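You operate a simulated robot arm through the tools that you are given. There is no shell and no other tool. Be economical: measure what you need, move in short steps, check, and stop when the job is done.

You run a simulated two-armed robot. Do the job below in one go: nothing can be reset, and whatever is moved stays where it is left.

Task
Put one of the packs from the top of the kitting table on the shelf under the set-up bench. Pick up the ink jar marked "yellow" from the top of the kitting table with one hand, pass it to the other hand and put it on the shelf under the mixing bench. Stack the grease cartridge marked "EP 3" from the desk top on top of the grease cartridge marked "EP 1". Put the yellow pellet jar from the desk top on the black plate on the front pallet and the blue pellet jar on the round board on the middle pallet. Fetch the hold tray and set it on the square board on the back pallet. Press the four key three times. Switch the bag sealer switch on. Do these in any order. Set down upright: ink jar, pellet jar.

Only the result counts: the job must be done as asked and must still hold three seconds after the hand-in. Knocking over, shifting, dropping, spilling or breaking anything else fails it.

Robot
Two 7-joint arms with two-finger grippers on one trunk, on a base that drives. Base frame: it is fixed to the floor where the robot stands at the start and does not move with it; the origin is under the middle of the robot, x ahead of it, y to its left, z up; the surface under the hand at the start is at about z = 800. Readings come in mm, degrees, newtons and seconds.
The left shoulder is at the start at [40, 161, 1130], the right one opposite. With the tool pointing down near the work surface each hand reaches from about 280 to 740 mm from the robot's upright axis, wherever it stands, measured 20 degrees to its own side. Places, roughly: bag sealer switch [-2300, -9800, 900]; black plate on the front pallet [-6100, -5900, 700]; four key [-9500, -7600, 800]; grease cartridge [-10000, -7750, 750]; hold tray [-9500, -7750, 750]; ink jar [500, 0, 750]; pack [500, 250, 750]; pellet jar [-10000, -7500, 750]; round board on the middle pallet [-7400, -5900, 600]; shelf under the mixing bench [-1500, 900, 300]; shelf under the set-up bench [500, -2000, 200]; square board on the back pallet [-8000, -5900, 700]. Payload 2.45 kg a hand.
The TCP of each hand is the grasp point between the finger pads, 26 mm short of the fingertips. In the tool frame z runs along the fingers and y along their closing line. Largest opening 96 mm; the body of the gripper starts 69 mm behind the TCP.
Orientation is told as [roll, pitch, yaw] about the base's x, y, z axes, in that order, counted from this pose: with the fingers straight down and closing along the base's y, the tool's x points along the base's -x, its y along +y and its z along -z.

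Tools
- The arms move only by the tool step_arm. It takes "left_moves", "right_moves" or both (then of equal length, played together; a hand with none holds still); each is a list that holds one entry, the list of rows, each a list of 7 numbers: the shift along the tool's x, y, z in units of 50 mm (1.0 is 50 mm), then the turn, a rotation vector about the tool's x, y, z in units of 6 degrees (1.0 is 6 degrees), then the opening in per cent of the stroke, from 0 (shut) to 100 (fully open). In form: [[[dx, dy, dz, rx, ry, rz, claw], ...]]. A call has 1 to 20 rows; each row shifts and turns the commanded pose from where the row before left it, along the tool's axes as they then stand. A call with a number of a shift or a turn outside -1 to 1 is refused whole. A row lasts 0.2 s, in which the tool goes at most 50 mm and 8.6 degrees; a call with a longer step from one row to the next is refused whole, and so is a gripper value outside its range. Where a pose cannot be reached the arm comes as near as it can. A force on the tool above 40 N (or 10 N above the force at the start of the call, whichever is more), or a blocked arm, ends the call early, and 0.2 s more pass. Each finger halts on what it meets, pressing with about 34 N; the grip force reading is that of the motor and also rises with nothing between the fingers. The clock runs only during rows and for 0.2 s after the last one: add rows that do not move to give the fingers time. It gives the time, the measured TCP pose, the force on the tool (base axes), the opening and the grip force at its end, in the units of the frame above (readings bear some noise), with the torque about the TCP (base axes, N m) and any sound that the robot's microphone picked up, and new pictures: "pictures" is both (left out), scene, wrist or none (wrist: the cameras of the hands that moved).
- Cameras (640 x 400 px; columns grow to the right, rows downward): "scene" is now at [94.9, 17.5, 1588.9]; the picture's right is [0.28, -0.96, -0.00], its down [-0.86, -0.25, -0.45] and it looks along [0.43, 0.13, -0.90] (base axes); focal length 258 px, centre (320, 200). "left" rides on the left gripper at [82, -3, -98] in its tool frame; the picture's right is [0.04, 1.00, 0.00], its down [-0.73, 0.03, -0.68] and it looks along [-0.68, 0.03, 0.73] (tool axes); focal length 256 px, centre (320, 200). "right" rides on the right gripper at [82, 3, -98] in its tool frame; the picture's right is [-0.04, 1.00, 0.00], its down [-0.73, -0.03, -0.68] and it looks along [-0.68, -0.03, 0.73] (tool axes); focal length 256 px, centre (320, 200). There is no depth. A picture from a camera that has moved, and an enlarged one, comes with that camera's place and axes in the base frame and with its lens.
- slide_trunk(by): slides the trunk up (or, below 0, down) by that many mm; the arms and the scene camera ride with it, the base frame stays. It gives what a move gives, with no picture.
- drive_base(legs): drives the robot by 1 to 6 legs, each [ahead, left, turn to the left] in mm, mm and degrees, along the robot's own axes; the way and the turn of a leg run together, so that a leg with both is an arc; at most 1500 mm and 180 degrees a leg. The arms and the cameras ride along, it lands a little off, and it stops where it bumps. It gives what a move gives, and a new picture of the scene camera.
- turn_head(pan, tilt): turns the head with the scene camera to pan (to the left, within 120 degrees either way) and tilt (down, from -29 to 69), counted from straight ahead of the robot. It gives what a move gives, and a new picture of the scene camera.
- enlarge(camera, box): a new picture of the part [left, top, right, bottom] of that camera's present view, enlarged. No time passes.
- hand_in(): hands the job in; it is judged then, once.

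Work in short steps. Places have to be worked out from the pictures, the camera data and where the tool is seen: move nearer, look again, correct. Check each grasp and each placing, and mend what went wrong. You have 217 turns and 260 pictures in all, those below and enlarged ones among them. Open the grippers and draw the arms clear of the work before you hand the job in, unless the task says otherwise.

The tools are called after "Call:" by a JSON object that holds its "op" and its "data". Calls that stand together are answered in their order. step_arm: Moves the arms, as the interface text tells. Its arguments: {"type":"object","properties":{"left_moves":{"type":"array","items":{"type":"array","items":{"type":"array","items":{"type":"number"}}}},"right_moves":{"type":"array","items":{"type":"array","items":{"type":"array","items":{"type":"number"}}}},"pictures":{"type":"string","enum":["both","scene","wrist","none"]}},"required":[]} The other tools are called the same way: slide_trunk (by) slides the trunk up or down; drive_base (legs) drives the base; turn_head (pan, tilt) turns the head that bears the scene camera; enlarge (camera, box) takes an enlarged picture of a part of a camera's view; hand_in () hands the job in.

At the start:

```text
time: 0.0
left_position: [410.4, 191.9, 1075.7]
left_orientation: [-0.1, 0.1, 0.0]
left_ft_force: [-0.3, 0.5, 0.6]
left_moment: [-0.01, -0.02, 0.04]
left_grip_width: 95.9
left_finger_force: 0.2
right_position: [401.8, -208.5, 1060.6]
right_orientation: [0.1, 0.1, 0.0]
right_ft_force: [-0.1, 0.4, 0.1]
right_moment: [-0.01, 0.0, 0.01]
right_grip_width: 96.0
right_finger_force: 0.1
trunk travel left (down, up): [-300.0, 267.0]
robot x, y, heading: [1.6, 4.0, 0.0]
head pan, tilt: [16.3, 63.3]
```

scene: 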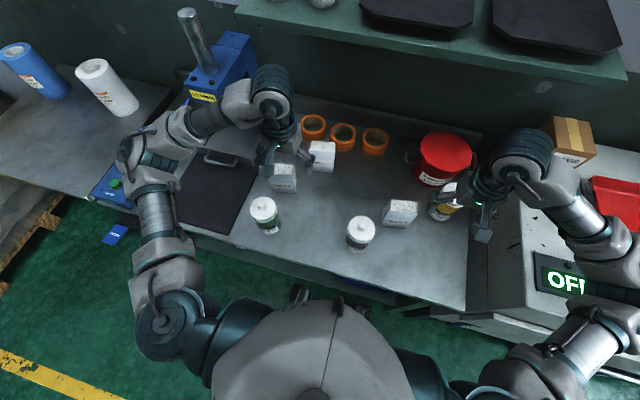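
right: 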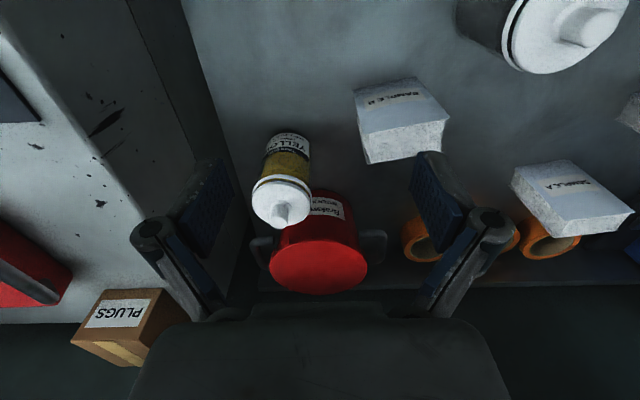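
left: 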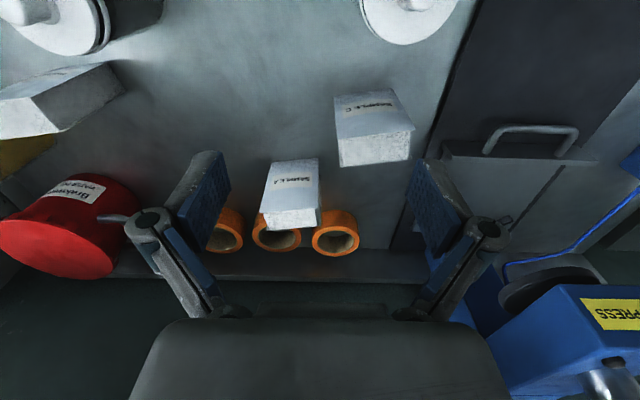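

I place the yellow jar near (550,-260) with the table at z≈800. I'll bring the right hand above it for a closer look.

Call:
{"op": "step_arm", "data": {"right_moves": [[[-0.6, -0.2, 0.2, 0, 0, 0, 100], [-0.6, -0.2, 0.2, 0, 0, 0, 100], [-0.6, -0.2, 0.2, 0, 0, 0, 100], [-0.6, -0.2, 0.2, 0, 0, 0, 100]]], "pictures": "both"}}

Call:
{"op": "enlarge", "data": {"camera": "scene", "box": [160, 80, 500, 290]}}

```text
time: 1.0
left_position: [408.1, 192.2, 1077.7]
left_orientation: [0.0, -0.1, 0.0]
left_ft_force: [-0.6, 0.4, 0.8]
left_moment: [0.02, 0.03, 0.01]
left_grip_width: 95.9
left_finger_force: 0.1
right_position: [520.2, -250.1, 1021.1]
right_orientation: [0.1, 0.0, 0.0]
right_ft_force: [0.2, -0.4, -0.5]
right_moment: [0.01, 0.02, -0.01]
right_grip_width: 96.0
right_finger_force: 0.1
trunk travel left (down, up): [-300.0, 267.0]
robot x, y, heading: [-0.6, -2.4, -0.1]
head pan, tilt: [16.3, 63.3]
camera scene: at [97.0, 17.2, 1588.7], right [0.28, -0.96, 0.0], down [-0.86, -0.25, -0.44], along [0.43, 0.13, -0.9], focal length 258 px, centre (320, 200)
camera right: at [436.9, -245.9, 1118.8], right [0.04, 1.0, 0.0], down [0.73, -0.03, 0.68], along [0.68, -0.03, -0.73], focal length 256 px, centre (320, 200)
```

scene: 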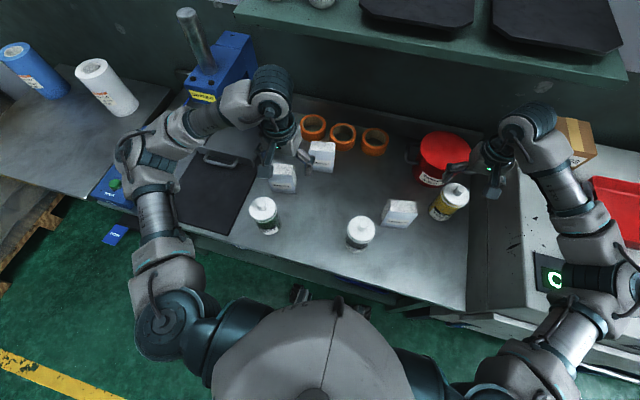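
right: 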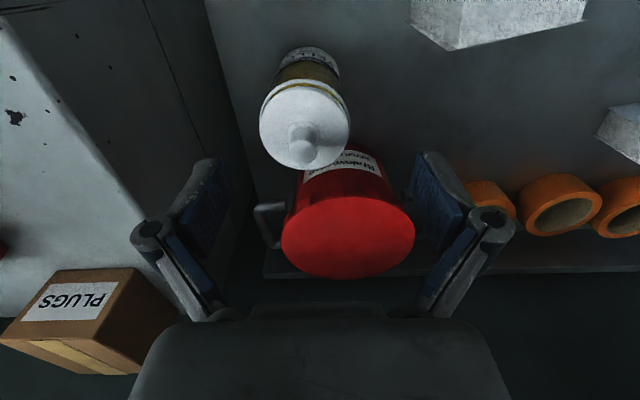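

```text
1.88 times, centred on (330, 185) of scene
camera zoom: at [97.0, 17.2, 1588.7], right [0.28, -0.96, 0.0], down [-0.86, -0.25, -0.44], along [0.43, 0.13, -0.9], focal length 485 px, centre (301, 228)
```

zoom: 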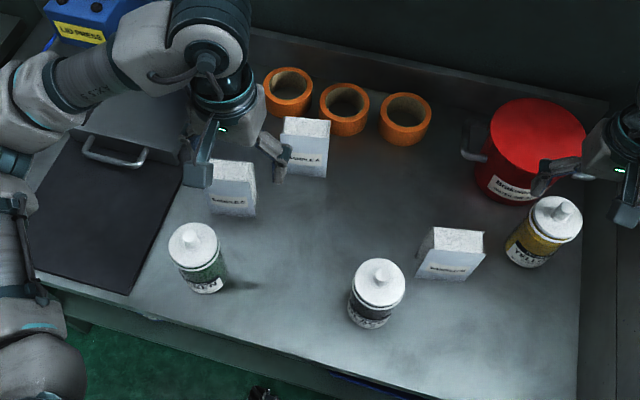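

Triangulating puts the knob near (566,-268,~910), and the lid is about 86 mm wide. I'll centre the right hand above the jar and look again.

Call:
{"op": "step_arm", "data": {"right_moves": [[[-0.42, -0.18, 0.3, 0, 0, 0, 100], [-0.42, -0.18, 0.3, 0, 0, 0, 100], [0, 0, 0, 0, 0, 0, 100]]], "pictures": "both"}}

```text
time: 1.8
left_position: [406.5, 191.4, 1078.4]
left_orientation: [-0.1, -0.2, 0.0]
left_ft_force: [0.2, -0.2, 0.1]
left_moment: [-0.01, -0.01, 0.0]
left_grip_width: 95.9
left_finger_force: 0.1
right_position: [559.4, -267.3, 992.1]
right_orientation: [0.0, -0.2, 0.0]
right_ft_force: [-0.1, 0.2, 0.5]
right_moment: [0.02, -0.02, 0.02]
right_grip_width: 96.0
right_finger_force: 0.1
trunk travel left (down, up): [-300.0, 267.0]
robot x, y, heading: [1.1, -1.4, 0.1]
head pan, tilt: [16.3, 63.3]
camera scene: at [94.7, 17.2, 1588.9], right [0.28, -0.96, 0.0], down [-0.86, -0.25, -0.45], along [0.43, 0.13, -0.9], focal length 258 px, centre (320, 200)
camera right: at [476.7, -264.3, 1090.1], right [0.04, 1.0, 0.0], down [0.73, -0.03, 0.68], along [0.68, -0.03, -0.73], focal length 256 px, centre (320, 200)
```

scene: 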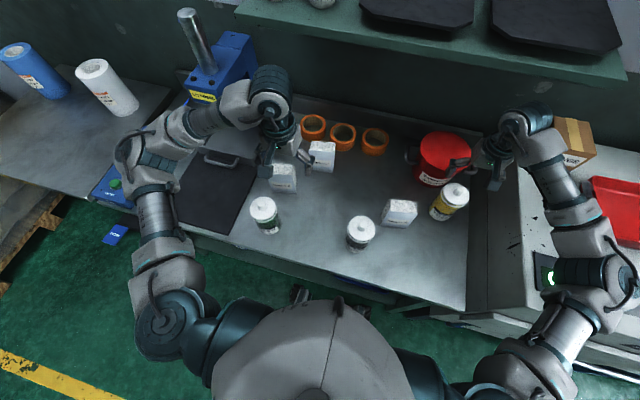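
right: 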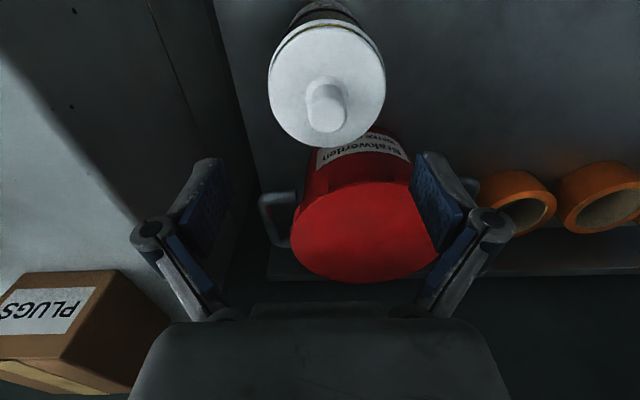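

I need precise jar geometry, so I'll enlarge the right camera's view of the jar.

Call:
{"op": "enlarge", "data": {"camera": "right", "box": [220, 0, 420, 160]}}

Call:
{"op": "enlarge", "data": {"camera": "scene", "box": [390, 150, 510, 240]}}

```text
2.50 times, centred on (320, 80) of right
camera zoom: at [476.7, -264.3, 1090.1], right [0.04, 1.0, 0.0], down [0.73, -0.03, 0.68], along [0.68, -0.03, -0.73], focal length 640 px, centre (320, 500)
```

zoom: 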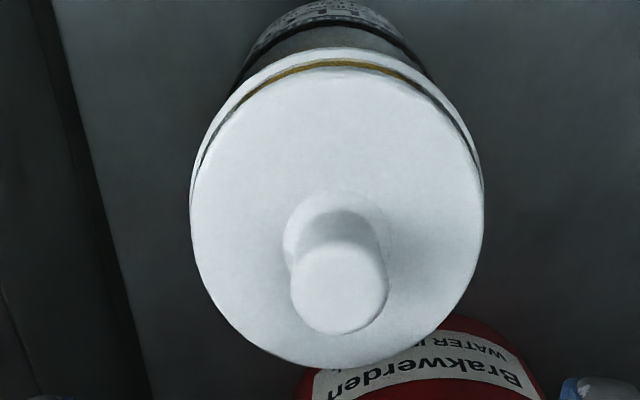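

```text
4.44 times, centred on (450, 195) of scene
camera zoom: at [94.7, 17.2, 1588.9], right [0.28, -0.96, 0.0], down [-0.86, -0.25, -0.45], along [0.43, 0.13, -0.9], focal length 1144 px, centre (-258, 222)
```

zoom: 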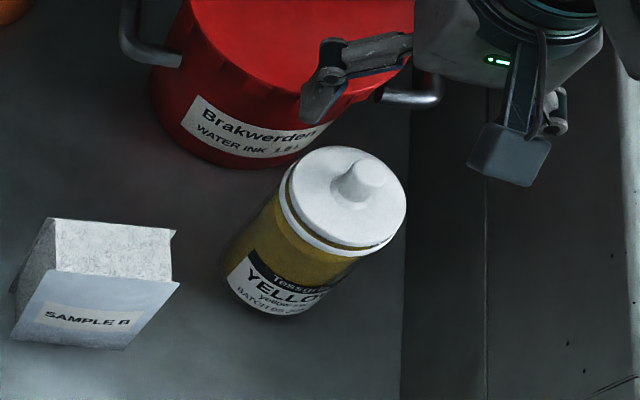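

The jar's axis is near (543,-263), with the lid top at about 912 and the knob top at about 938. I'll centre the hand and descend around the lid.

Call:
{"op": "step_arm", "data": {"right_moves": [[[0.32, 0.08, 0, 0, 0, 0, 100], [0, 0, 0, 0, 0, 0, 100], [0, 0, 0.55, 0, 0, 0, 100], [0, 0, 0.55, 0, 0, 0, 100]]], "pictures": "wrist"}}

Call:
{"op": "enlarge", "data": {"camera": "scene", "box": [390, 130, 550, 240]}}

```text
time: 2.8
left_position: [406.8, 191.2, 1077.6]
left_orientation: [-0.1, -0.1, 0.0]
left_ft_force: [0.9, 0.6, 0.6]
left_moment: [-0.04, 0.04, 0.01]
left_grip_width: 95.9
left_finger_force: 0.1
right_position: [543.8, -262.7, 936.4]
right_orientation: [0.0, 0.0, 0.0]
right_ft_force: [0.6, 0.5, -0.2]
right_moment: [-0.01, 0.04, 0.03]
right_grip_width: 96.0
right_finger_force: 0.0
trunk travel left (down, up): [-300.0, 267.0]
robot x, y, heading: [-0.3, 0.4, -0.1]
head pan, tilt: [16.3, 63.3]
camera right: at [461.6, -260.0, 1034.2], right [0.04, 1.0, 0.0], down [0.73, -0.03, 0.68], along [0.68, -0.03, -0.73], focal length 256 px, centre (320, 200)
```

right: 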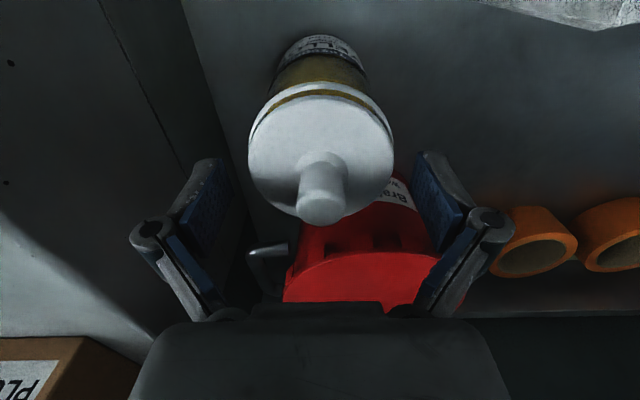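

```text
3.64 times, centred on (470, 185) of scene
camera zoom: at [95.6, 16.9, 1588.8], right [0.28, -0.96, 0.0], down [-0.86, -0.25, -0.45], along [0.43, 0.13, -0.9], focal length 936 px, centre (-226, 254)
```

zoom: 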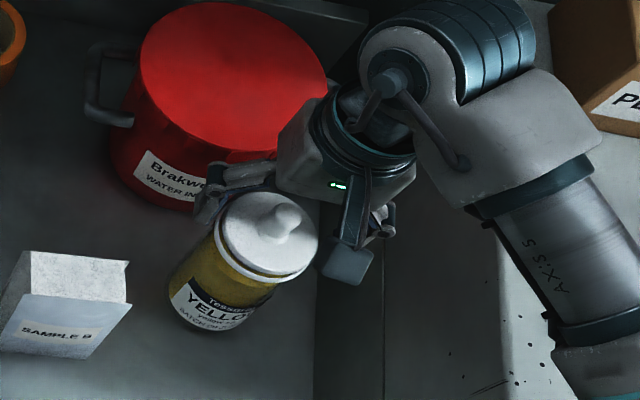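

The jar lies centred between the fingers, so I'll descend to z≈878 and close.

Call:
{"op": "step_arm", "data": {"right_moves": [[[0.03, 0, 0.4, 0, 0, 0, 100], [0.03, 0, 0.4, 0, 0, 0, 100], [0, 0, 0.36, 0, 0, 0, 100], [0, 0, 0, 0, 0, 0, 100], [0, 0, 0, 0, 0, 0, 0], [0, 0, 0, 0, 0, 0, 0], [0, 0, 0, 0, 0, 0, 0]]], "pictures": "wrist"}}

```text
time: 3.6
left_position: [403.5, 192.7, 1080.0]
left_orientation: [-0.1, -0.4, -0.1]
left_ft_force: [0.0, 0.1, 0.5]
left_moment: [0.02, 0.03, 0.03]
left_grip_width: 96.1
left_finger_force: 0.0
right_position: [543.4, -263.1, 891.1]
right_orientation: [0.4, -1.5, -0.2]
right_ft_force: [-4.5, -0.1, 15.8]
right_moment: [-0.01, -0.15, -0.01]
right_grip_width: 96.1
right_finger_force: 0.2
trunk travel left (down, up): [-300.0, 267.0]
robot x, y, heading: [3.3, 5.1, 0.2]
head pan, tilt: [16.3, 63.3]
stopped in row 4 (right hand): the force on the tool passed its limit at 42 N (the readings are from after the stop); the commanded pose is now the measured one
camera right: at [457.9, -259.5, 987.4], right [0.04, 1.0, 0.01], down [0.72, -0.03, 0.7], along [0.7, -0.02, -0.72], focal length 256 px, centre (320, 200)
```

right: 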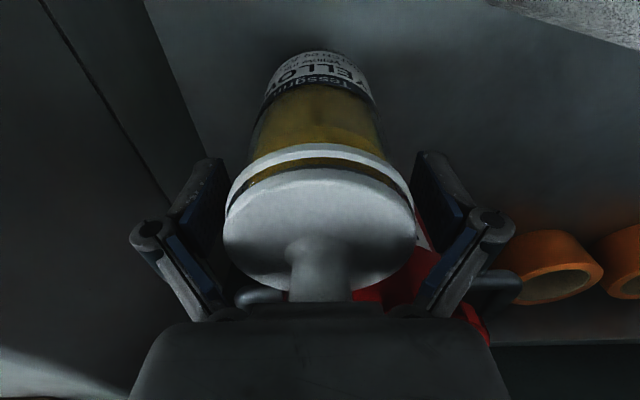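

The palm likely touched the knob at z≈891, and the pads are at body level just under the lid. I'll back off 6 mm, square up and close.

Call:
{"op": "step_arm", "data": {"right_moves": [[[0, 0, -0.12, 0, 0.25, 0, 100], [0, 0, 0, 0, 0, 0, 50], [0, 0, 0, 0, 0, 0, 0], [0, 0, 0, 0, 0, 0, 0], [0, 0, 0, 0, 0, 0, 0]]], "pictures": "wrist"}}

```text
time: 4.8
left_position: [404.5, 191.1, 1079.8]
left_orientation: [0.0, -0.3, 0.0]
left_ft_force: [0.5, 0.4, 0.1]
left_moment: [0.0, 0.01, -0.02]
left_grip_width: 95.8
left_finger_force: 0.1
right_position: [543.9, -262.9, 895.0]
right_orientation: [0.3, 0.4, 0.0]
right_ft_force: [-0.1, 0.5, 1.0]
right_moment: [-0.01, -0.03, 0.01]
right_grip_width: 72.0
right_finger_force: 34.4
trunk travel left (down, up): [-300.0, 267.0]
robot x, y, heading: [-0.2, -2.1, -0.1]
head pan, tilt: [16.3, 63.3]
camera right: at [461.3, -260.6, 992.8], right [0.04, 1.0, 0.0], down [0.74, -0.03, 0.67], along [0.67, -0.02, -0.74], focal length 256 px, centre (320, 200)
```

right: 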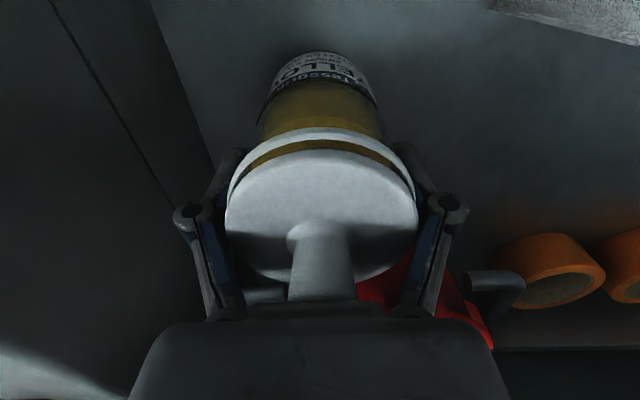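

The body is gripped at 72 mm. I'll lift the jar, bring it to the middle, and tilt the left hand forward for the hand-over.

Call:
{"op": "step_arm", "data": {"right_moves": [[[0, 0, -0.8, 0, 0, 0, 0], [0, 0, -0.9, 0, 0, 0, 0], [0, 0, -0.9, 0, 0, 0, 0], [0, 0, -0.9, 0, 0, 0, 0], [0, 0, -0.9, 0, 0, 0, 0], [0.24, 0.9, 0, 0, 0, 0, 0], [0.24, 0.9, 0, 0, 0, 0, 0], [0.24, 0.9, 0, 0, 0, 0, 0], [0.24, 0.9, 0, 0, 0, 0, 0], [0.24, 0.9, 0, 0, 0, 0, 0], [0, 0, 0, 0, 0, 0, 0]]], "left_moves": [[[0, 0, 0, 0, -1, 0, 100], [0, 0, 0, 0, -1, 0, 100], [0, 0, 0, 0, -1, 0, 100], [0, 0, 0, 0, -1, 0, 100], [0, 0, 0, 0, -1, 0, 100], [0, 0, 0, 0, -1, 0, 100], [0, 0, 0, 0, -1, 0, 100], [0, 0, 0, 0, -1, 0, 100], [0, 0, 0, 0, -1, 0, 100], [0, 0, 0, 0, -1, 0, 100], [0, 0, 0, 0, 0, 0, 100]]], "pictures": "both"}}

```text
time: 7.2
left_position: [465.3, 185.7, 1101.9]
left_orientation: [-0.6, -60.3, 0.5]
left_ft_force: [0.9, -0.6, 0.3]
left_moment: [-0.05, 0.0, -0.01]
left_grip_width: 96.4
left_finger_force: 0.1
left hand out of reach, approached as far as the arm can: row 7, 8, 9, 10
right_position: [486.1, -31.6, 1118.3]
right_orientation: [0.1, 0.4, 0.0]
right_ft_force: [0.5, 0.4, -5.1]
right_moment: [0.02, -0.02, -0.01]
right_grip_width: 72.2
right_finger_force: 34.3
trunk travel left (down, up): [-300.0, 267.0]
robot x, y, heading: [-0.6, 1.0, 0.2]
head pan, tilt: [16.3, 63.3]
heard: snap
camera scene: at [96.8, 29.4, 1588.6], right [0.28, -0.96, 0.01], down [-0.86, -0.25, -0.44], along [0.43, 0.12, -0.9], focal length 258 px, centre (320, 200)
camera right: at [403.4, -28.2, 1215.8], right [0.04, 1.0, 0.0], down [0.74, -0.03, 0.67], along [0.67, -0.03, -0.74], focal length 256 px, centre (320, 200)
camera left: at [338.9, 183.6, 1079.2], right [-0.02, 1.0, -0.04], down [-0.23, 0.03, 0.97], along [0.97, 0.03, 0.23], focal length 256 px, centre (320, 200)
```

scene: 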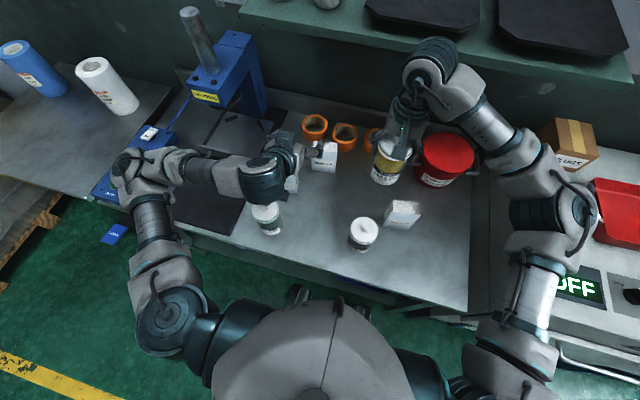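
right: 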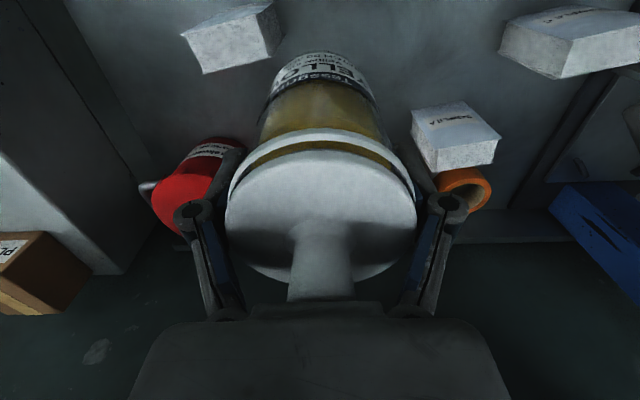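
left: 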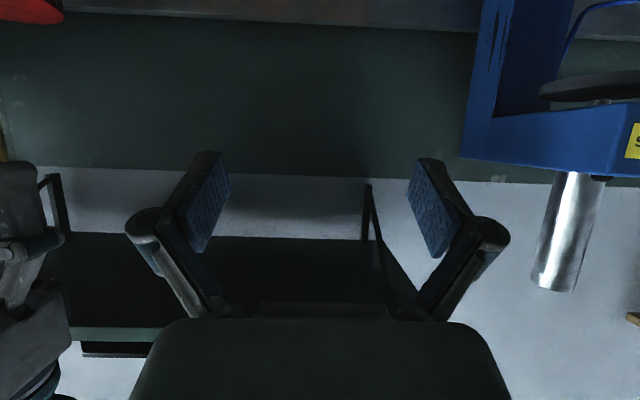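

A "snap" was heard, so I'll check the area around the left arm before going on.

Call:
{"op": "enlarge", "data": {"camera": "scene", "box": [70, 80, 350, 255]}}

```text
2.29 times, centred on (210, 168) of scene
camera zoom: at [96.8, 29.4, 1588.6], right [0.28, -0.96, 0.01], down [-0.86, -0.25, -0.44], along [0.43, 0.12, -0.9], focal length 588 px, centre (571, 274)
```

zoom: 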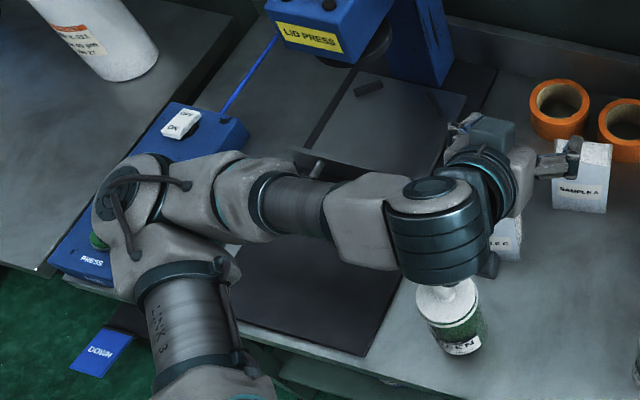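

The left elbow is well above the console, so it didn't touch. I'll check the right side too.

Call:
{"op": "enlarge", "data": {"camera": "scene", "box": [340, 100, 640, 400]}}

```text
1.33 times, centred on (490, 250) of scene
camera zoom: at [96.8, 29.4, 1588.6], right [0.28, -0.96, 0.01], down [-0.86, -0.25, -0.44], along [0.43, 0.12, -0.9], focal length 343 px, centre (93, 133)
```

zoom: 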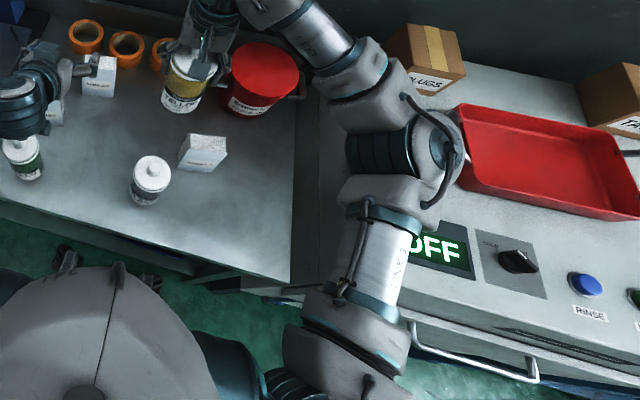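

No damage is visible, so I'll treat it as background noise. The left hand can't come closer than x≈465 at this tilt, so I'll push the jar out to x≈590 and slide the left hand in behind it.

Call:
{"op": "step_arm", "data": {"right_moves": [[[-0.69, 0.35, 0, 0, 0, 0, 0], [-0.69, 0.35, 0, 0, 0, 0, 0], [-0.69, 0.35, 0, 0, 0, 0, 0], [0, 0, 0, 0, 0, 0, 0], [0, 0, 0, 0, 0, 0, 0], [0, 0, 0, 0, 0, 0, 0], [0, 0, 0, 0, 0, 0, 0], [0, 0, 0, 0, 0, 0, 0]]], "left_moves": [[[0, 0, 0, 0, 0, 0, 100], [0, 0, 0, 0, 0, 0, 100], [0, 0, 0, 0, 0, 0, 100], [-0.0675, -0.86, 0.3366, 0, 0, 0, 100], [-0.0675, -0.86, 0.3366, 0, 0, 0, 100], [-0.0675, -0.86, 0.3366, 0, 0, 0, 100], [-0.0675, -0.86, 0.3366, 0, 0, 0, 100], [0, 0, 0, 0, 0, 0, 100]]], "pictures": "both"}}

```text
time: 8.2
left_position: [454.4, 141.1, 1109.5]
left_orientation: [0.4, -61.3, -0.5]
left_ft_force: [-0.3, -0.6, -1.2]
left_moment: [0.01, 0.0, 0.06]
left_grip_width: 95.9
left_finger_force: 0.1
right_position: [551.2, 4.6, 1142.7]
right_orientation: [0.3, -1.8, 0.4]
right_ft_force: [-127.8, -59.0, 24.0]
right_moment: [7.86, -18.48, -1.76]
right_grip_width: 72.2
right_finger_force: 34.6
trunk travel left (down, up): [-300.0, 267.0]
robot x, y, heading: [-3.8, 0.3, -0.1]
head pan, tilt: [16.3, 63.3]
heard: snap
stopped in row 4 (right hand): the force on the tool passed its limit at 117 N (the readings are from after the stop); the commanded pose is now the measured one
camera scene: at [37.7, -22.5, 1592.4], right [0.28, -0.96, -0.01], down [-0.84, -0.24, -0.48], along [0.46, 0.14, -0.88], focal length 258 px, centre (320, 200)
camera right: at [466.2, 6.0, 1237.1], right [0.03, 1.0, 0.01], down [0.71, -0.03, 0.7], along [0.7, -0.02, -0.71], focal length 256 px, centre (320, 200)
camera left: at [328.1, 138.7, 1084.9], right [-0.01, 1.0, -0.03], down [-0.24, 0.03, 0.97], along [0.97, 0.02, 0.24], focal length 256 px, centre (320, 200)
```

scene: 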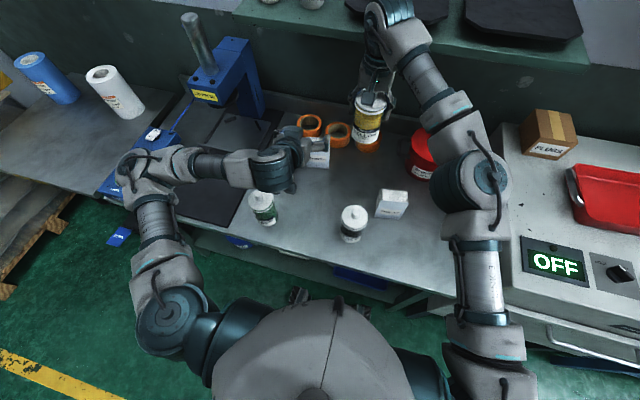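
right: 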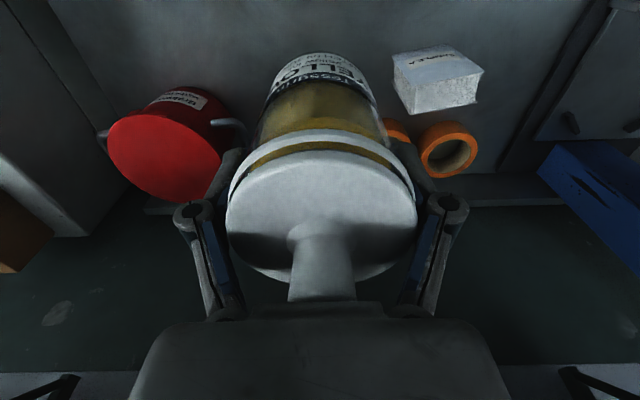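
left: 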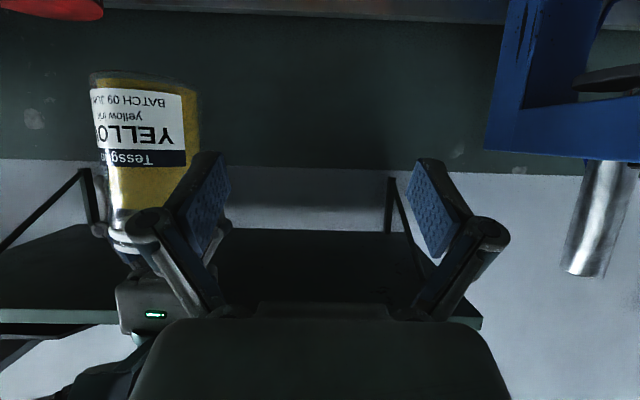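

The right wrist struck the overhead shelf, with a large force toward -x. I'll retreat the right hand straight back toward the robot.

Call:
{"op": "step_arm", "data": {"right_moves": [[[0.5, -0.2, 0, 0, 0, 0, 0], [0.8, -0.2, 0, 0, 0, 0, 0], [0.8, -0.2, 0, 0, 0, 0, 0], [0, 0, 0, 0, 0, 0, 0]]], "pictures": "scene"}}

Call:
{"op": "turn_head", "data": {"pan": 0, "tilt": 35}}

```text
time: 9.2
left_position: [482.8, 137.5, 1095.0]
left_orientation: [0.5, -59.8, -0.6]
left_ft_force: [0.2, -0.3, -0.8]
left_moment: [0.04, -0.01, -0.02]
left_grip_width: 96.2
left_finger_force: 0.0
right_position: [482.9, -28.6, 1119.9]
right_orientation: [0.5, 0.3, 0.3]
right_ft_force: [0.7, -1.5, -4.3]
right_moment: [0.02, 0.02, -0.03]
right_grip_width: 72.3
right_finger_force: 33.9
trunk travel left (down, up): [-300.0, 267.0]
robot x, y, heading: [-2.3, -3.7, -0.3]
head pan, tilt: [16.3, 63.3]
camera scene: at [96.5, -9.1, 1588.5], right [0.28, -0.96, -0.02], down [-0.86, -0.24, -0.45], along [0.43, 0.14, -0.89], focal length 258 px, centre (320, 200)
```

scene: 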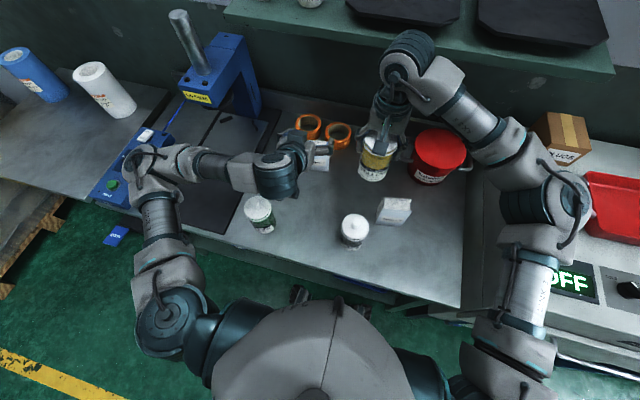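

```text
time: 10.2
left_position: [479.0, 141.3, 1096.7]
left_orientation: [0.3, -60.0, -0.5]
left_ft_force: [-0.2, -2.4, -0.2]
left_moment: [0.06, -0.02, 0.12]
left_grip_width: 96.0
left_finger_force: 0.0
right_position: [479.2, -26.2, 1124.1]
right_orientation: [0.4, 0.0, 0.4]
right_ft_force: [1.0, -1.9, -4.5]
right_moment: [0.11, -0.01, 0.0]
right_grip_width: 72.5
right_finger_force: 34.3
trunk travel left (down, up): [-300.0, 267.0]
robot x, y, heading: [-0.8, 0.7, 0.0]
head pan, tilt: [0.0, 35.0]
camera scene: at [121.2, -26.4, 1626.5], right [0.0, -1.0, -0.01], down [-0.58, 0.01, -0.82], along [0.82, 0.01, -0.58], focal length 258 px, centre (320, 200)
```

scene: 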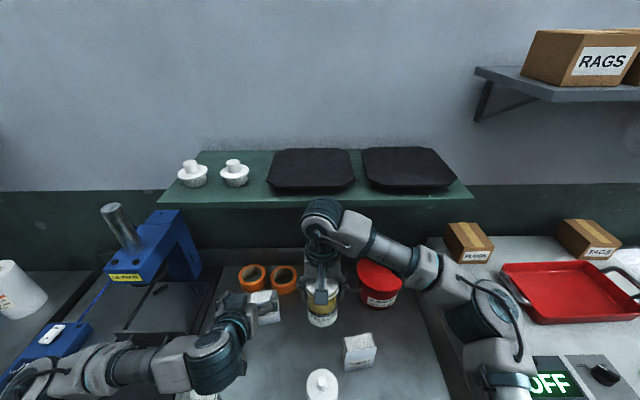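

The shelf items look undisturbed. I'll back away from the table to get free space for the hand-over.

Call:
{"op": "drive_base", "data": {"legs": [[-500, 0, 0]]}}

```text
time: 13.1
left_position: [-21.9, 178.4, 1092.2]
left_orientation: [-2.5, -59.9, 2.3]
left_ft_force: [-0.2, 0.8, 0.1]
left_moment: [-0.01, 0.02, -0.05]
left_grip_width: 96.1
left_finger_force: 0.0
right_position: [-23.8, 13.0, 1121.2]
right_orientation: [-1.2, 0.0, 0.6]
right_ft_force: [-2.1, 1.3, -5.3]
right_moment: [-0.06, -0.1, 0.02]
right_grip_width: 72.3
right_finger_force: 34.2
trunk travel left (down, up): [-300.0, 267.0]
robot x, y, heading: [-501.6, 3.0, -0.2]
head pan, tilt: [0.0, 35.0]
camera scene: at [-379.9, 22.5, 1626.5], right [0.0, -1.0, 0.01], down [-0.58, -0.01, -0.82], along [0.82, -0.01, -0.58], focal length 258 px, centre (320, 200)
```

scene: 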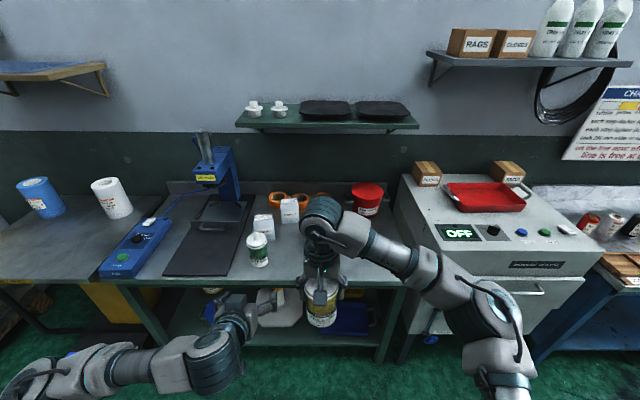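

Now there's room, so I'll push the right hand forward 110 mm. Then I'll slide the left hand behind the jar and slightly lower.

Call:
{"op": "step_arm", "data": {"right_moves": [[[-0.75, 0, 0, 0, 0, 0, 0], [-0.75, 0, 0, 0, 0, 0, 0], [-0.75, 0, 0, 0, 0, 0, 0], [0, 0, 0, 0, 0, 0, 0], [0, 0, 0, 0, 0, 0, 0], [0, 0, 0, 0, 0, 0, 0], [0, 0, 0, 0, 0, 0, 0], [0, 0, 0, 0, 0, 0, 0]]], "left_moves": [[[0, 0, 0, 0, 0, 0, 100], [0, 0, 0, 0, 0, 0, 100], [0, 0, 0, 0, 0, 0, 100], [0.135, -0.75, 0.08, 0, 0, 0, 100], [0.135, -0.75, 0.08, 0, 0, 0, 100], [0.135, -0.75, 0.08, 0, 0, 0, 100], [0.135, -0.75, 0.08, 0, 0, 0, 100], [0, 0, 0, 0, 0, 0, 100]]], "pictures": "both"}}

```text
time: 14.9
left_position: [-26.1, 29.7, 1065.1]
left_orientation: [-2.5, -60.1, 2.3]
left_ft_force: [0.7, 0.8, 0.0]
left_moment: [0.0, 0.0, 0.0]
left_grip_width: 95.9
left_finger_force: 0.0
right_position: [83.9, 16.3, 1124.3]
right_orientation: [-1.1, -0.2, 0.7]
right_ft_force: [-0.5, 0.6, -3.7]
right_moment: [-0.04, -0.04, 0.02]
right_grip_width: 72.0
right_finger_force: 33.5
trunk travel left (down, up): [-300.0, 267.0]
robot x, y, heading: [-507.3, 7.1, -0.3]
head pan, tilt: [0.0, 35.0]
camera scene: at [-379.5, 24.3, 1626.5], right [0.0, -1.0, 0.01], down [-0.58, -0.01, -0.82], along [0.82, -0.01, -0.58], focal length 258 px, centre (320, 200)
camera right: at [2.3, 21.3, 1222.6], right [0.03, 1.0, -0.02], down [0.73, -0.01, 0.68], along [0.68, -0.03, -0.73], focal length 256 px, centre (320, 200)
camera left: at [-151.9, 26.8, 1043.9], right [-0.02, 1.0, -0.06], down [-0.22, 0.05, 0.97], along [0.97, 0.03, 0.22], focal length 256 px, centre (320, 200)
```

scene: 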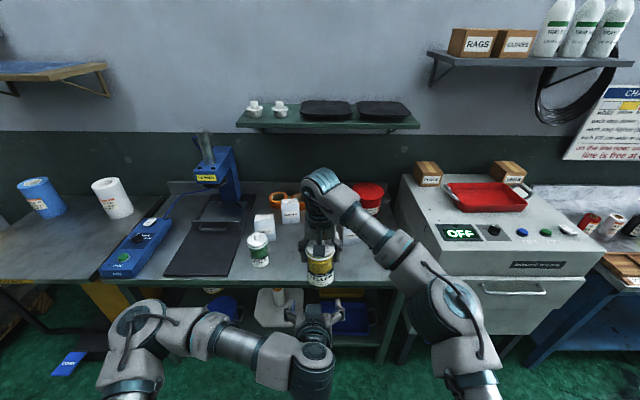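
right: 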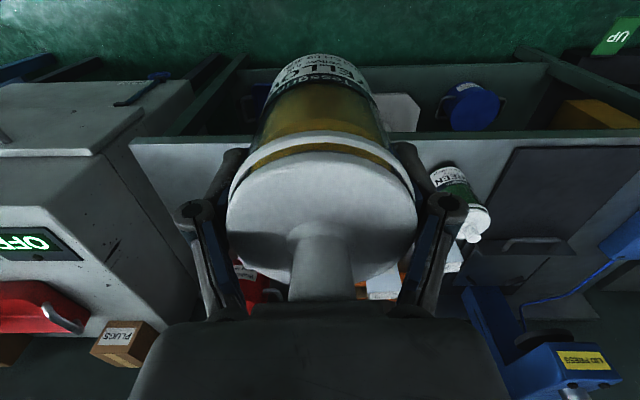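
left: 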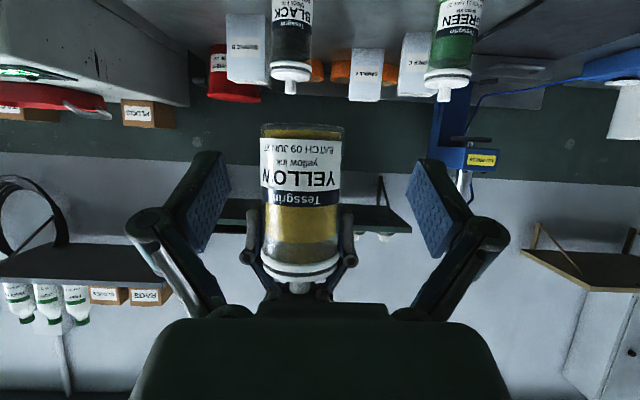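

The jar shows 13 mm to the right of the left hand's centre. I'll shift and advance around the body.

Call:
{"op": "step_arm", "data": {"left_moves": [[[-0.07, -0.33, 0.1, 0, 0, 0, 100], [-0.26, 0, 0.45, 0, 0, 0, 100], [-0.26, -0.01, 0.45, 0, 0, 0, 100], [-0.26, -0.01, 0.45, 0, 0, 0, 100], [-0.22, -0.01, 0.4, 0, 0, 0, 100], [0, 0, 0, 0, 0, 0, 100]]], "pictures": "both"}}

```text
time: 16.3
left_position: [81.3, -17.8, 1067.5]
left_orientation: [-0.1, -60.1, 0.0]
left_ft_force: [-0.1, -1.1, -0.1]
left_moment: [0.05, -0.04, 0.09]
left_grip_width: 95.7
left_finger_force: 0.1
right_position: [85.0, -14.2, 1125.3]
right_orientation: [0.2, -0.2, 0.6]
right_ft_force: [-0.2, -1.6, -5.7]
right_moment: [0.1, 0.02, -0.02]
right_grip_width: 72.3
right_finger_force: 33.8
trunk travel left (down, up): [-300.0, 267.0]
robot x, y, heading: [-502.2, 2.5, -0.2]
head pan, tilt: [0.0, 35.0]
camera scene: at [-379.1, -16.1, 1626.5], right [0.0, -1.0, -0.01], down [-0.58, 0.01, -0.82], along [0.82, 0.0, -0.58], focal length 258 px, centre (320, 200)
camera left: at [-45.9, -19.8, 1045.7], right [-0.02, 1.0, -0.03], down [-0.22, 0.03, 0.97], along [0.97, 0.03, 0.22], focal length 256 px, centre (320, 200)
```

scene: 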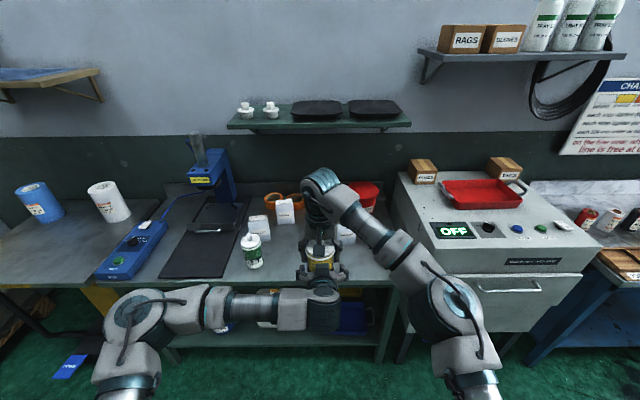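
left: 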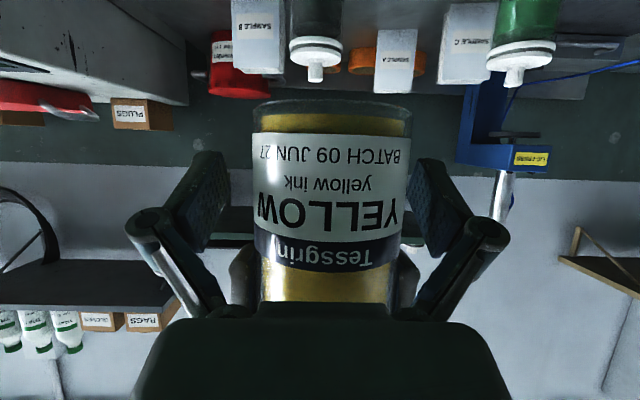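

The jar is well between the left fingers. I'll close the left hand and verify before releasing.

Call:
{"op": "step_arm", "data": {"left_moves": [[[0, 0, 0, 0, 0, 0, 50], [0, 0, 0, 0, 0, 0, 0], [0, 0, 0, 0, 0, 0, 0], [0, 0, 0, 0, 0, 0, 0], [0, 0, 0, 0, 0, 0, 0]]], "pictures": "none"}}

```text
time: 17.5
left_position: [81.1, 8.6, 1067.7]
left_orientation: [-2.0, -60.2, 2.2]
left_ft_force: [-3.9, 28.5, 2.2]
left_moment: [-0.73, -0.45, 0.28]
left_grip_width: 72.3
left_finger_force: 34.5
right_position: [85.7, 10.8, 1125.6]
right_orientation: [-1.0, -0.3, 0.5]
right_ft_force: [3.9, -27.2, -6.7]
right_moment: [-0.95, 0.14, -0.11]
right_grip_width: 72.1
right_finger_force: 34.3
trunk travel left (down, up): [-300.0, 267.0]
robot x, y, heading: [-504.6, 7.4, -0.0]
head pan, tilt: [0.0, 35.0]
```

Both hands grip at 72 mm. Now I'll open the right hand and raise it clear.

Call:
{"op": "step_arm", "data": {"right_moves": [[[0, 0, 0, 0, 0, 0, 50], [0, 0, 0, 0, 0, 0, 100], [0, 0, 0, 0, 0, 0, 100], [0, 0, -0.5, 0, 0, 0, 100], [0, 0, -0.8, 0, 0, 0, 100], [0, 0, -0.8, 0, 0, 0, 100], [0, 0, -0.8, 0, 0, 0, 100], [0, -0.9, 0, 0, 0, 0, 100], [0, -0.9, 0, 0, 0, 0, 100], [0, -0.9, 0, 0, 0, 0, 100], [0, -0.9, 0, 0, 0, 0, 100], [0, 0, 0, 0, 0, 0, 100]]], "pictures": "scene"}}

```text
time: 20.1
left_position: [81.2, -1.7, 1067.0]
left_orientation: [-1.3, -60.1, 1.2]
left_ft_force: [0.6, 1.0, -0.2]
left_moment: [-0.03, -0.01, -0.02]
left_grip_width: 72.3
left_finger_force: 34.6
right_position: [73.5, -176.9, 1236.0]
right_orientation: [-0.5, -0.2, 0.7]
right_ft_force: [-1.6, 0.1, 0.1]
right_moment: [0.03, 0.03, 0.08]
right_grip_width: 96.1
right_finger_force: 0.0
right hand out of reach, approached as far as the arm can: row 6, 7
trunk travel left (down, up): [-300.0, 267.0]
robot x, y, heading: [-503.6, 2.3, -0.1]
head pan, tilt: [0.0, 35.0]
camera scene: at [-379.2, 3.5, 1626.6], right [0.0, -1.0, 0.0], down [-0.58, 0.0, -0.82], along [0.82, 0.0, -0.58], focal length 258 px, centre (320, 200)
```

scene: 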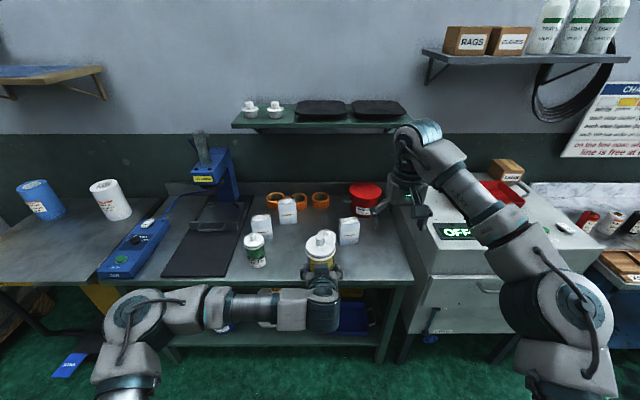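

The jar looks to be in the left hand. Before choosing the pack grip, I'll look toward the set-up bench on the right.

Call:
{"op": "turn_head", "data": {"pan": -55, "tilt": 25}}

Call:
{"op": "turn_head", "data": {"pan": 110, "tilt": 20}}

```text
time: 21.4
left_position: [80.7, -2.3, 1067.1]
left_orientation: [-1.3, -60.2, 1.0]
left_ft_force: [-1.1, 0.6, -0.6]
left_moment: [-0.03, 0.0, 0.02]
left_grip_width: 72.2
left_finger_force: 34.1
right_position: [74.0, -177.4, 1234.0]
right_orientation: [-0.4, -0.1, 0.6]
right_ft_force: [0.1, -0.2, -0.5]
right_moment: [-0.03, 0.0, 0.03]
right_grip_width: 95.9
right_finger_force: 0.1
trunk travel left (down, up): [-300.0, 267.0]
robot x, y, heading: [-505.0, 5.2, 0.1]
head pan, tilt: [-55.0, 25.0]
camera scene: at [-414.3, -70.1, 1642.5], right [-0.82, -0.57, 0.0], down [-0.25, 0.35, -0.91], along [0.52, -0.74, -0.43], focal length 258 px, centre (320, 200)
```

scene: 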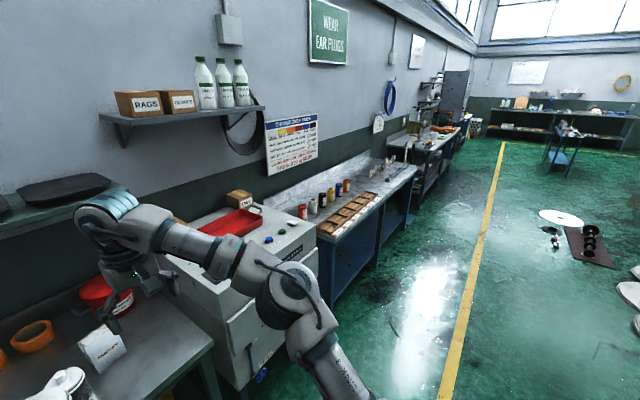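

```text
time: 23.9
left_position: [80.4, -4.3, 1066.1]
left_orientation: [-1.3, -60.1, 1.1]
left_ft_force: [-0.8, 1.0, -0.3]
left_moment: [-0.04, 0.04, 0.0]
left_grip_width: 71.9
left_finger_force: 33.5
right_position: [74.2, -179.3, 1234.8]
right_orientation: [-0.4, -0.3, 0.6]
right_ft_force: [-1.5, 0.1, -0.8]
right_moment: [-0.02, 0.05, 0.01]
right_grip_width: 95.9
right_finger_force: 0.1
trunk travel left (down, up): [-300.0, 267.0]
robot x, y, heading: [-503.6, 1.7, -0.2]
head pan, tilt: [110.0, 20.0]
camera scene: at [-498.7, 91.3, 1651.1], right [0.94, 0.34, 0.0], down [0.11, -0.32, -0.94], along [-0.32, 0.88, -0.34], focal length 258 px, centre (320, 200)
```

scene: 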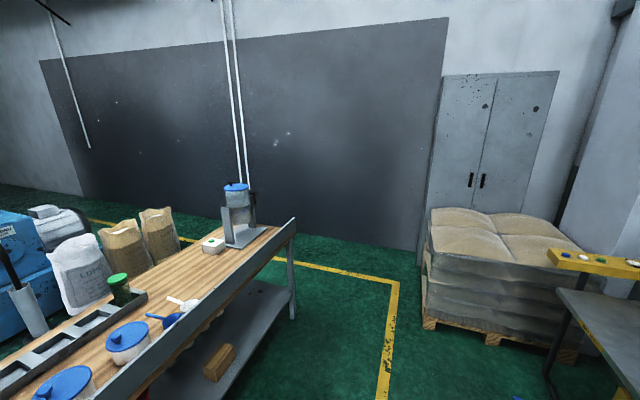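

The mixing bench front faces +x at about x≈-1320. The set-up bench is the blue one along the wall, with its front at x≈240 and y from -1100 to -2700. I'll retract both arms, then return to the table for pack B.

Call:
{"op": "step_arm", "data": {"left_moves": [[[0.21, 0.76, -0.364, 0, 0, 0, 0], [0.21, 0.76, -0.364, 0, 0, 0, 0], [0.21, 0.76, -0.364, 0, 0, 0, 0], [0.21, 0.76, -0.364, 0, 0, 0, 0], [0.21, 0.76, -0.364, 0, 0, 0, 0], [0, 0, 0, 0, 0, 0, 0]]], "right_moves": [[[0.42, 0.1, 0.5, 0, 0, 0, 100], [0.42, 0.1, 0.5, 0, 0, 0, 100], [0.42, 0.1, 0.5, 0, 0, 0, 100], [0.42, 0.1, 0.5, 0, 0, 0, 100], [0.42, 0.1, 0.5, 0, 0, 0, 100], [0, 0, 0, 0, 0, 0, 100]]], "pictures": "none"}}

Call:
{"op": "turn_head", "data": {"pan": -10, "tilt": 60}}

Call:
{"op": "drive_base", "data": {"legs": [[480, 0, 0]]}}

```text
time: 25.3
left_position: [-25.2, 188.7, 1064.2]
left_orientation: [-1.4, -60.0, 1.2]
left_ft_force: [-1.2, 0.0, -0.4]
left_moment: [-0.01, 0.02, 0.02]
left_grip_width: 72.0
left_finger_force: 33.9
right_position: [-31.6, -155.3, 1109.3]
right_orientation: [-0.5, -0.2, 0.6]
right_ft_force: [-0.3, 0.6, 0.2]
right_moment: [-0.03, 0.01, 0.04]
right_grip_width: 95.9
right_finger_force: 0.0
trunk travel left (down, up): [-300.0, 267.0]
robot x, y, heading: [-506.9, 5.2, -0.2]
head pan, tilt: [110.0, 20.0]
```

```text
time: 27.3
left_position: [-25.8, 187.3, 1064.0]
left_orientation: [-1.3, -60.2, 1.1]
left_ft_force: [0.9, 0.2, -1.0]
left_moment: [-0.02, 0.04, 0.0]
left_grip_width: 71.8
left_finger_force: 33.7
right_position: [-32.6, -156.8, 1111.3]
right_orientation: [-0.5, -0.2, 0.7]
right_ft_force: [0.7, 0.1, -0.3]
right_moment: [-0.01, 0.0, -0.03]
right_grip_width: 95.8
right_finger_force: 0.1
trunk travel left (down, up): [-300.0, 267.0]
robot x, y, heading: [-505.8, 4.9, -0.1]
head pan, tilt: [-10.0, 60.0]
camera scene: at [-403.2, -5.8, 1592.5], right [-0.18, -0.98, 0.0], down [-0.85, 0.15, -0.5], along [0.49, -0.09, -0.87], focal length 258 px, centre (320, 200)
```

scene: 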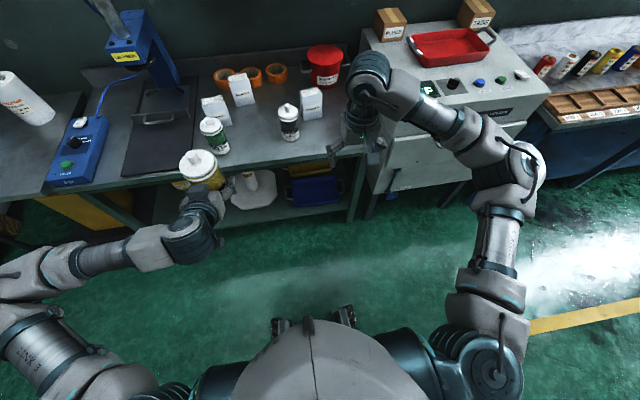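

```text
time: 30.1
left_position: [450.7, 193.2, 1062.3]
left_orientation: [-1.3, -60.1, 1.6]
left_ft_force: [0.4, -0.4, -1.3]
left_moment: [0.04, 0.03, 0.02]
left_grip_width: 72.3
left_finger_force: 33.3
right_position: [447.7, -151.6, 1110.1]
right_orientation: [-0.4, -0.2, 1.2]
right_ft_force: [0.8, 0.4, -0.2]
right_moment: [-0.01, 0.04, -0.02]
right_grip_width: 95.9
right_finger_force: 0.1
trunk travel left (down, up): [-300.0, 267.0]
robot x, y, heading: [-25.3, 4.5, 0.3]
head pan, tilt: [-10.0, 60.0]
camera scene: at [74.1, -4.1, 1592.6], right [-0.17, -0.99, 0.0], down [-0.86, 0.14, -0.5], along [0.49, -0.08, -0.87], focal length 258 px, centre (320, 200)
```

scene: 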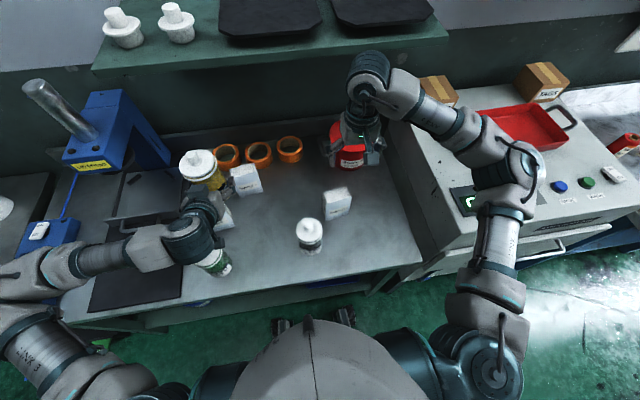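

Pack B is near (475,-127). I'll move the right hand above it and look with the wrist camera.

Call:
{"op": "step_arm", "data": {"right_moves": [[[-0.22, 0.25, 0.7, 0, 0, 0, 100], [-0.22, 0.25, 0.7, 0, 0, 0, 100], [0, 0, 0, 0, 0, 0, 100]]], "pictures": "wrist"}}

Call:
{"op": "enlarge", "data": {"camera": "scene", "box": [260, 120, 420, 260]}}

```text
time: 30.9
left_position: [447.4, 193.5, 1067.0]
left_orientation: [-1.4, -60.2, 1.7]
left_ft_force: [-0.6, -1.1, -0.8]
left_moment: [-0.01, -0.04, 0.01]
left_grip_width: 71.8
left_finger_force: 34.0
right_position: [464.8, -126.2, 1041.0]
right_orientation: [-0.6, -0.4, 1.1]
right_ft_force: [-0.6, -0.2, -0.8]
right_moment: [-0.01, -0.03, 0.04]
right_grip_width: 95.8
right_finger_force: 0.0
trunk travel left (down, up): [-300.0, 267.0]
robot x, y, heading: [-26.2, 7.2, 0.5]
head pan, tilt: [-10.0, 60.0]
camera right: at [381.5, -123.3, 1138.5], right [0.02, 1.0, -0.01], down [0.73, -0.01, 0.68], along [0.68, -0.02, -0.73], focal length 256 px, centre (320, 200)
```

right: 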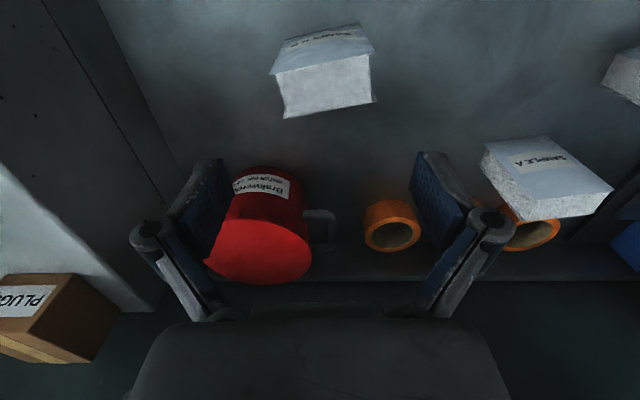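

```text
2.86 times, centred on (340, 190) of scene
camera zoom: at [73.9, -3.6, 1592.6], right [-0.17, -0.99, 0.0], down [-0.86, 0.14, -0.5], along [0.49, -0.08, -0.87], focal length 736 px, centre (263, 229)
```

zoom: 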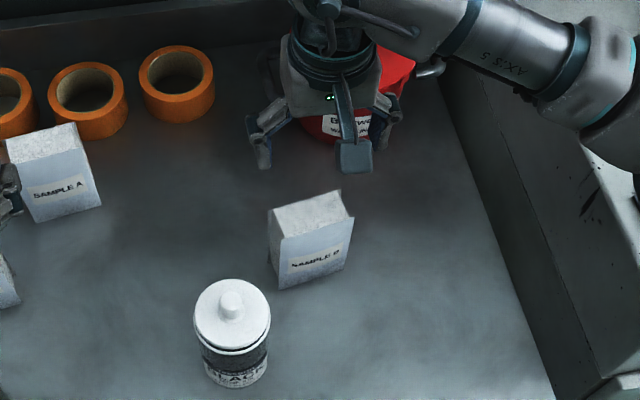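

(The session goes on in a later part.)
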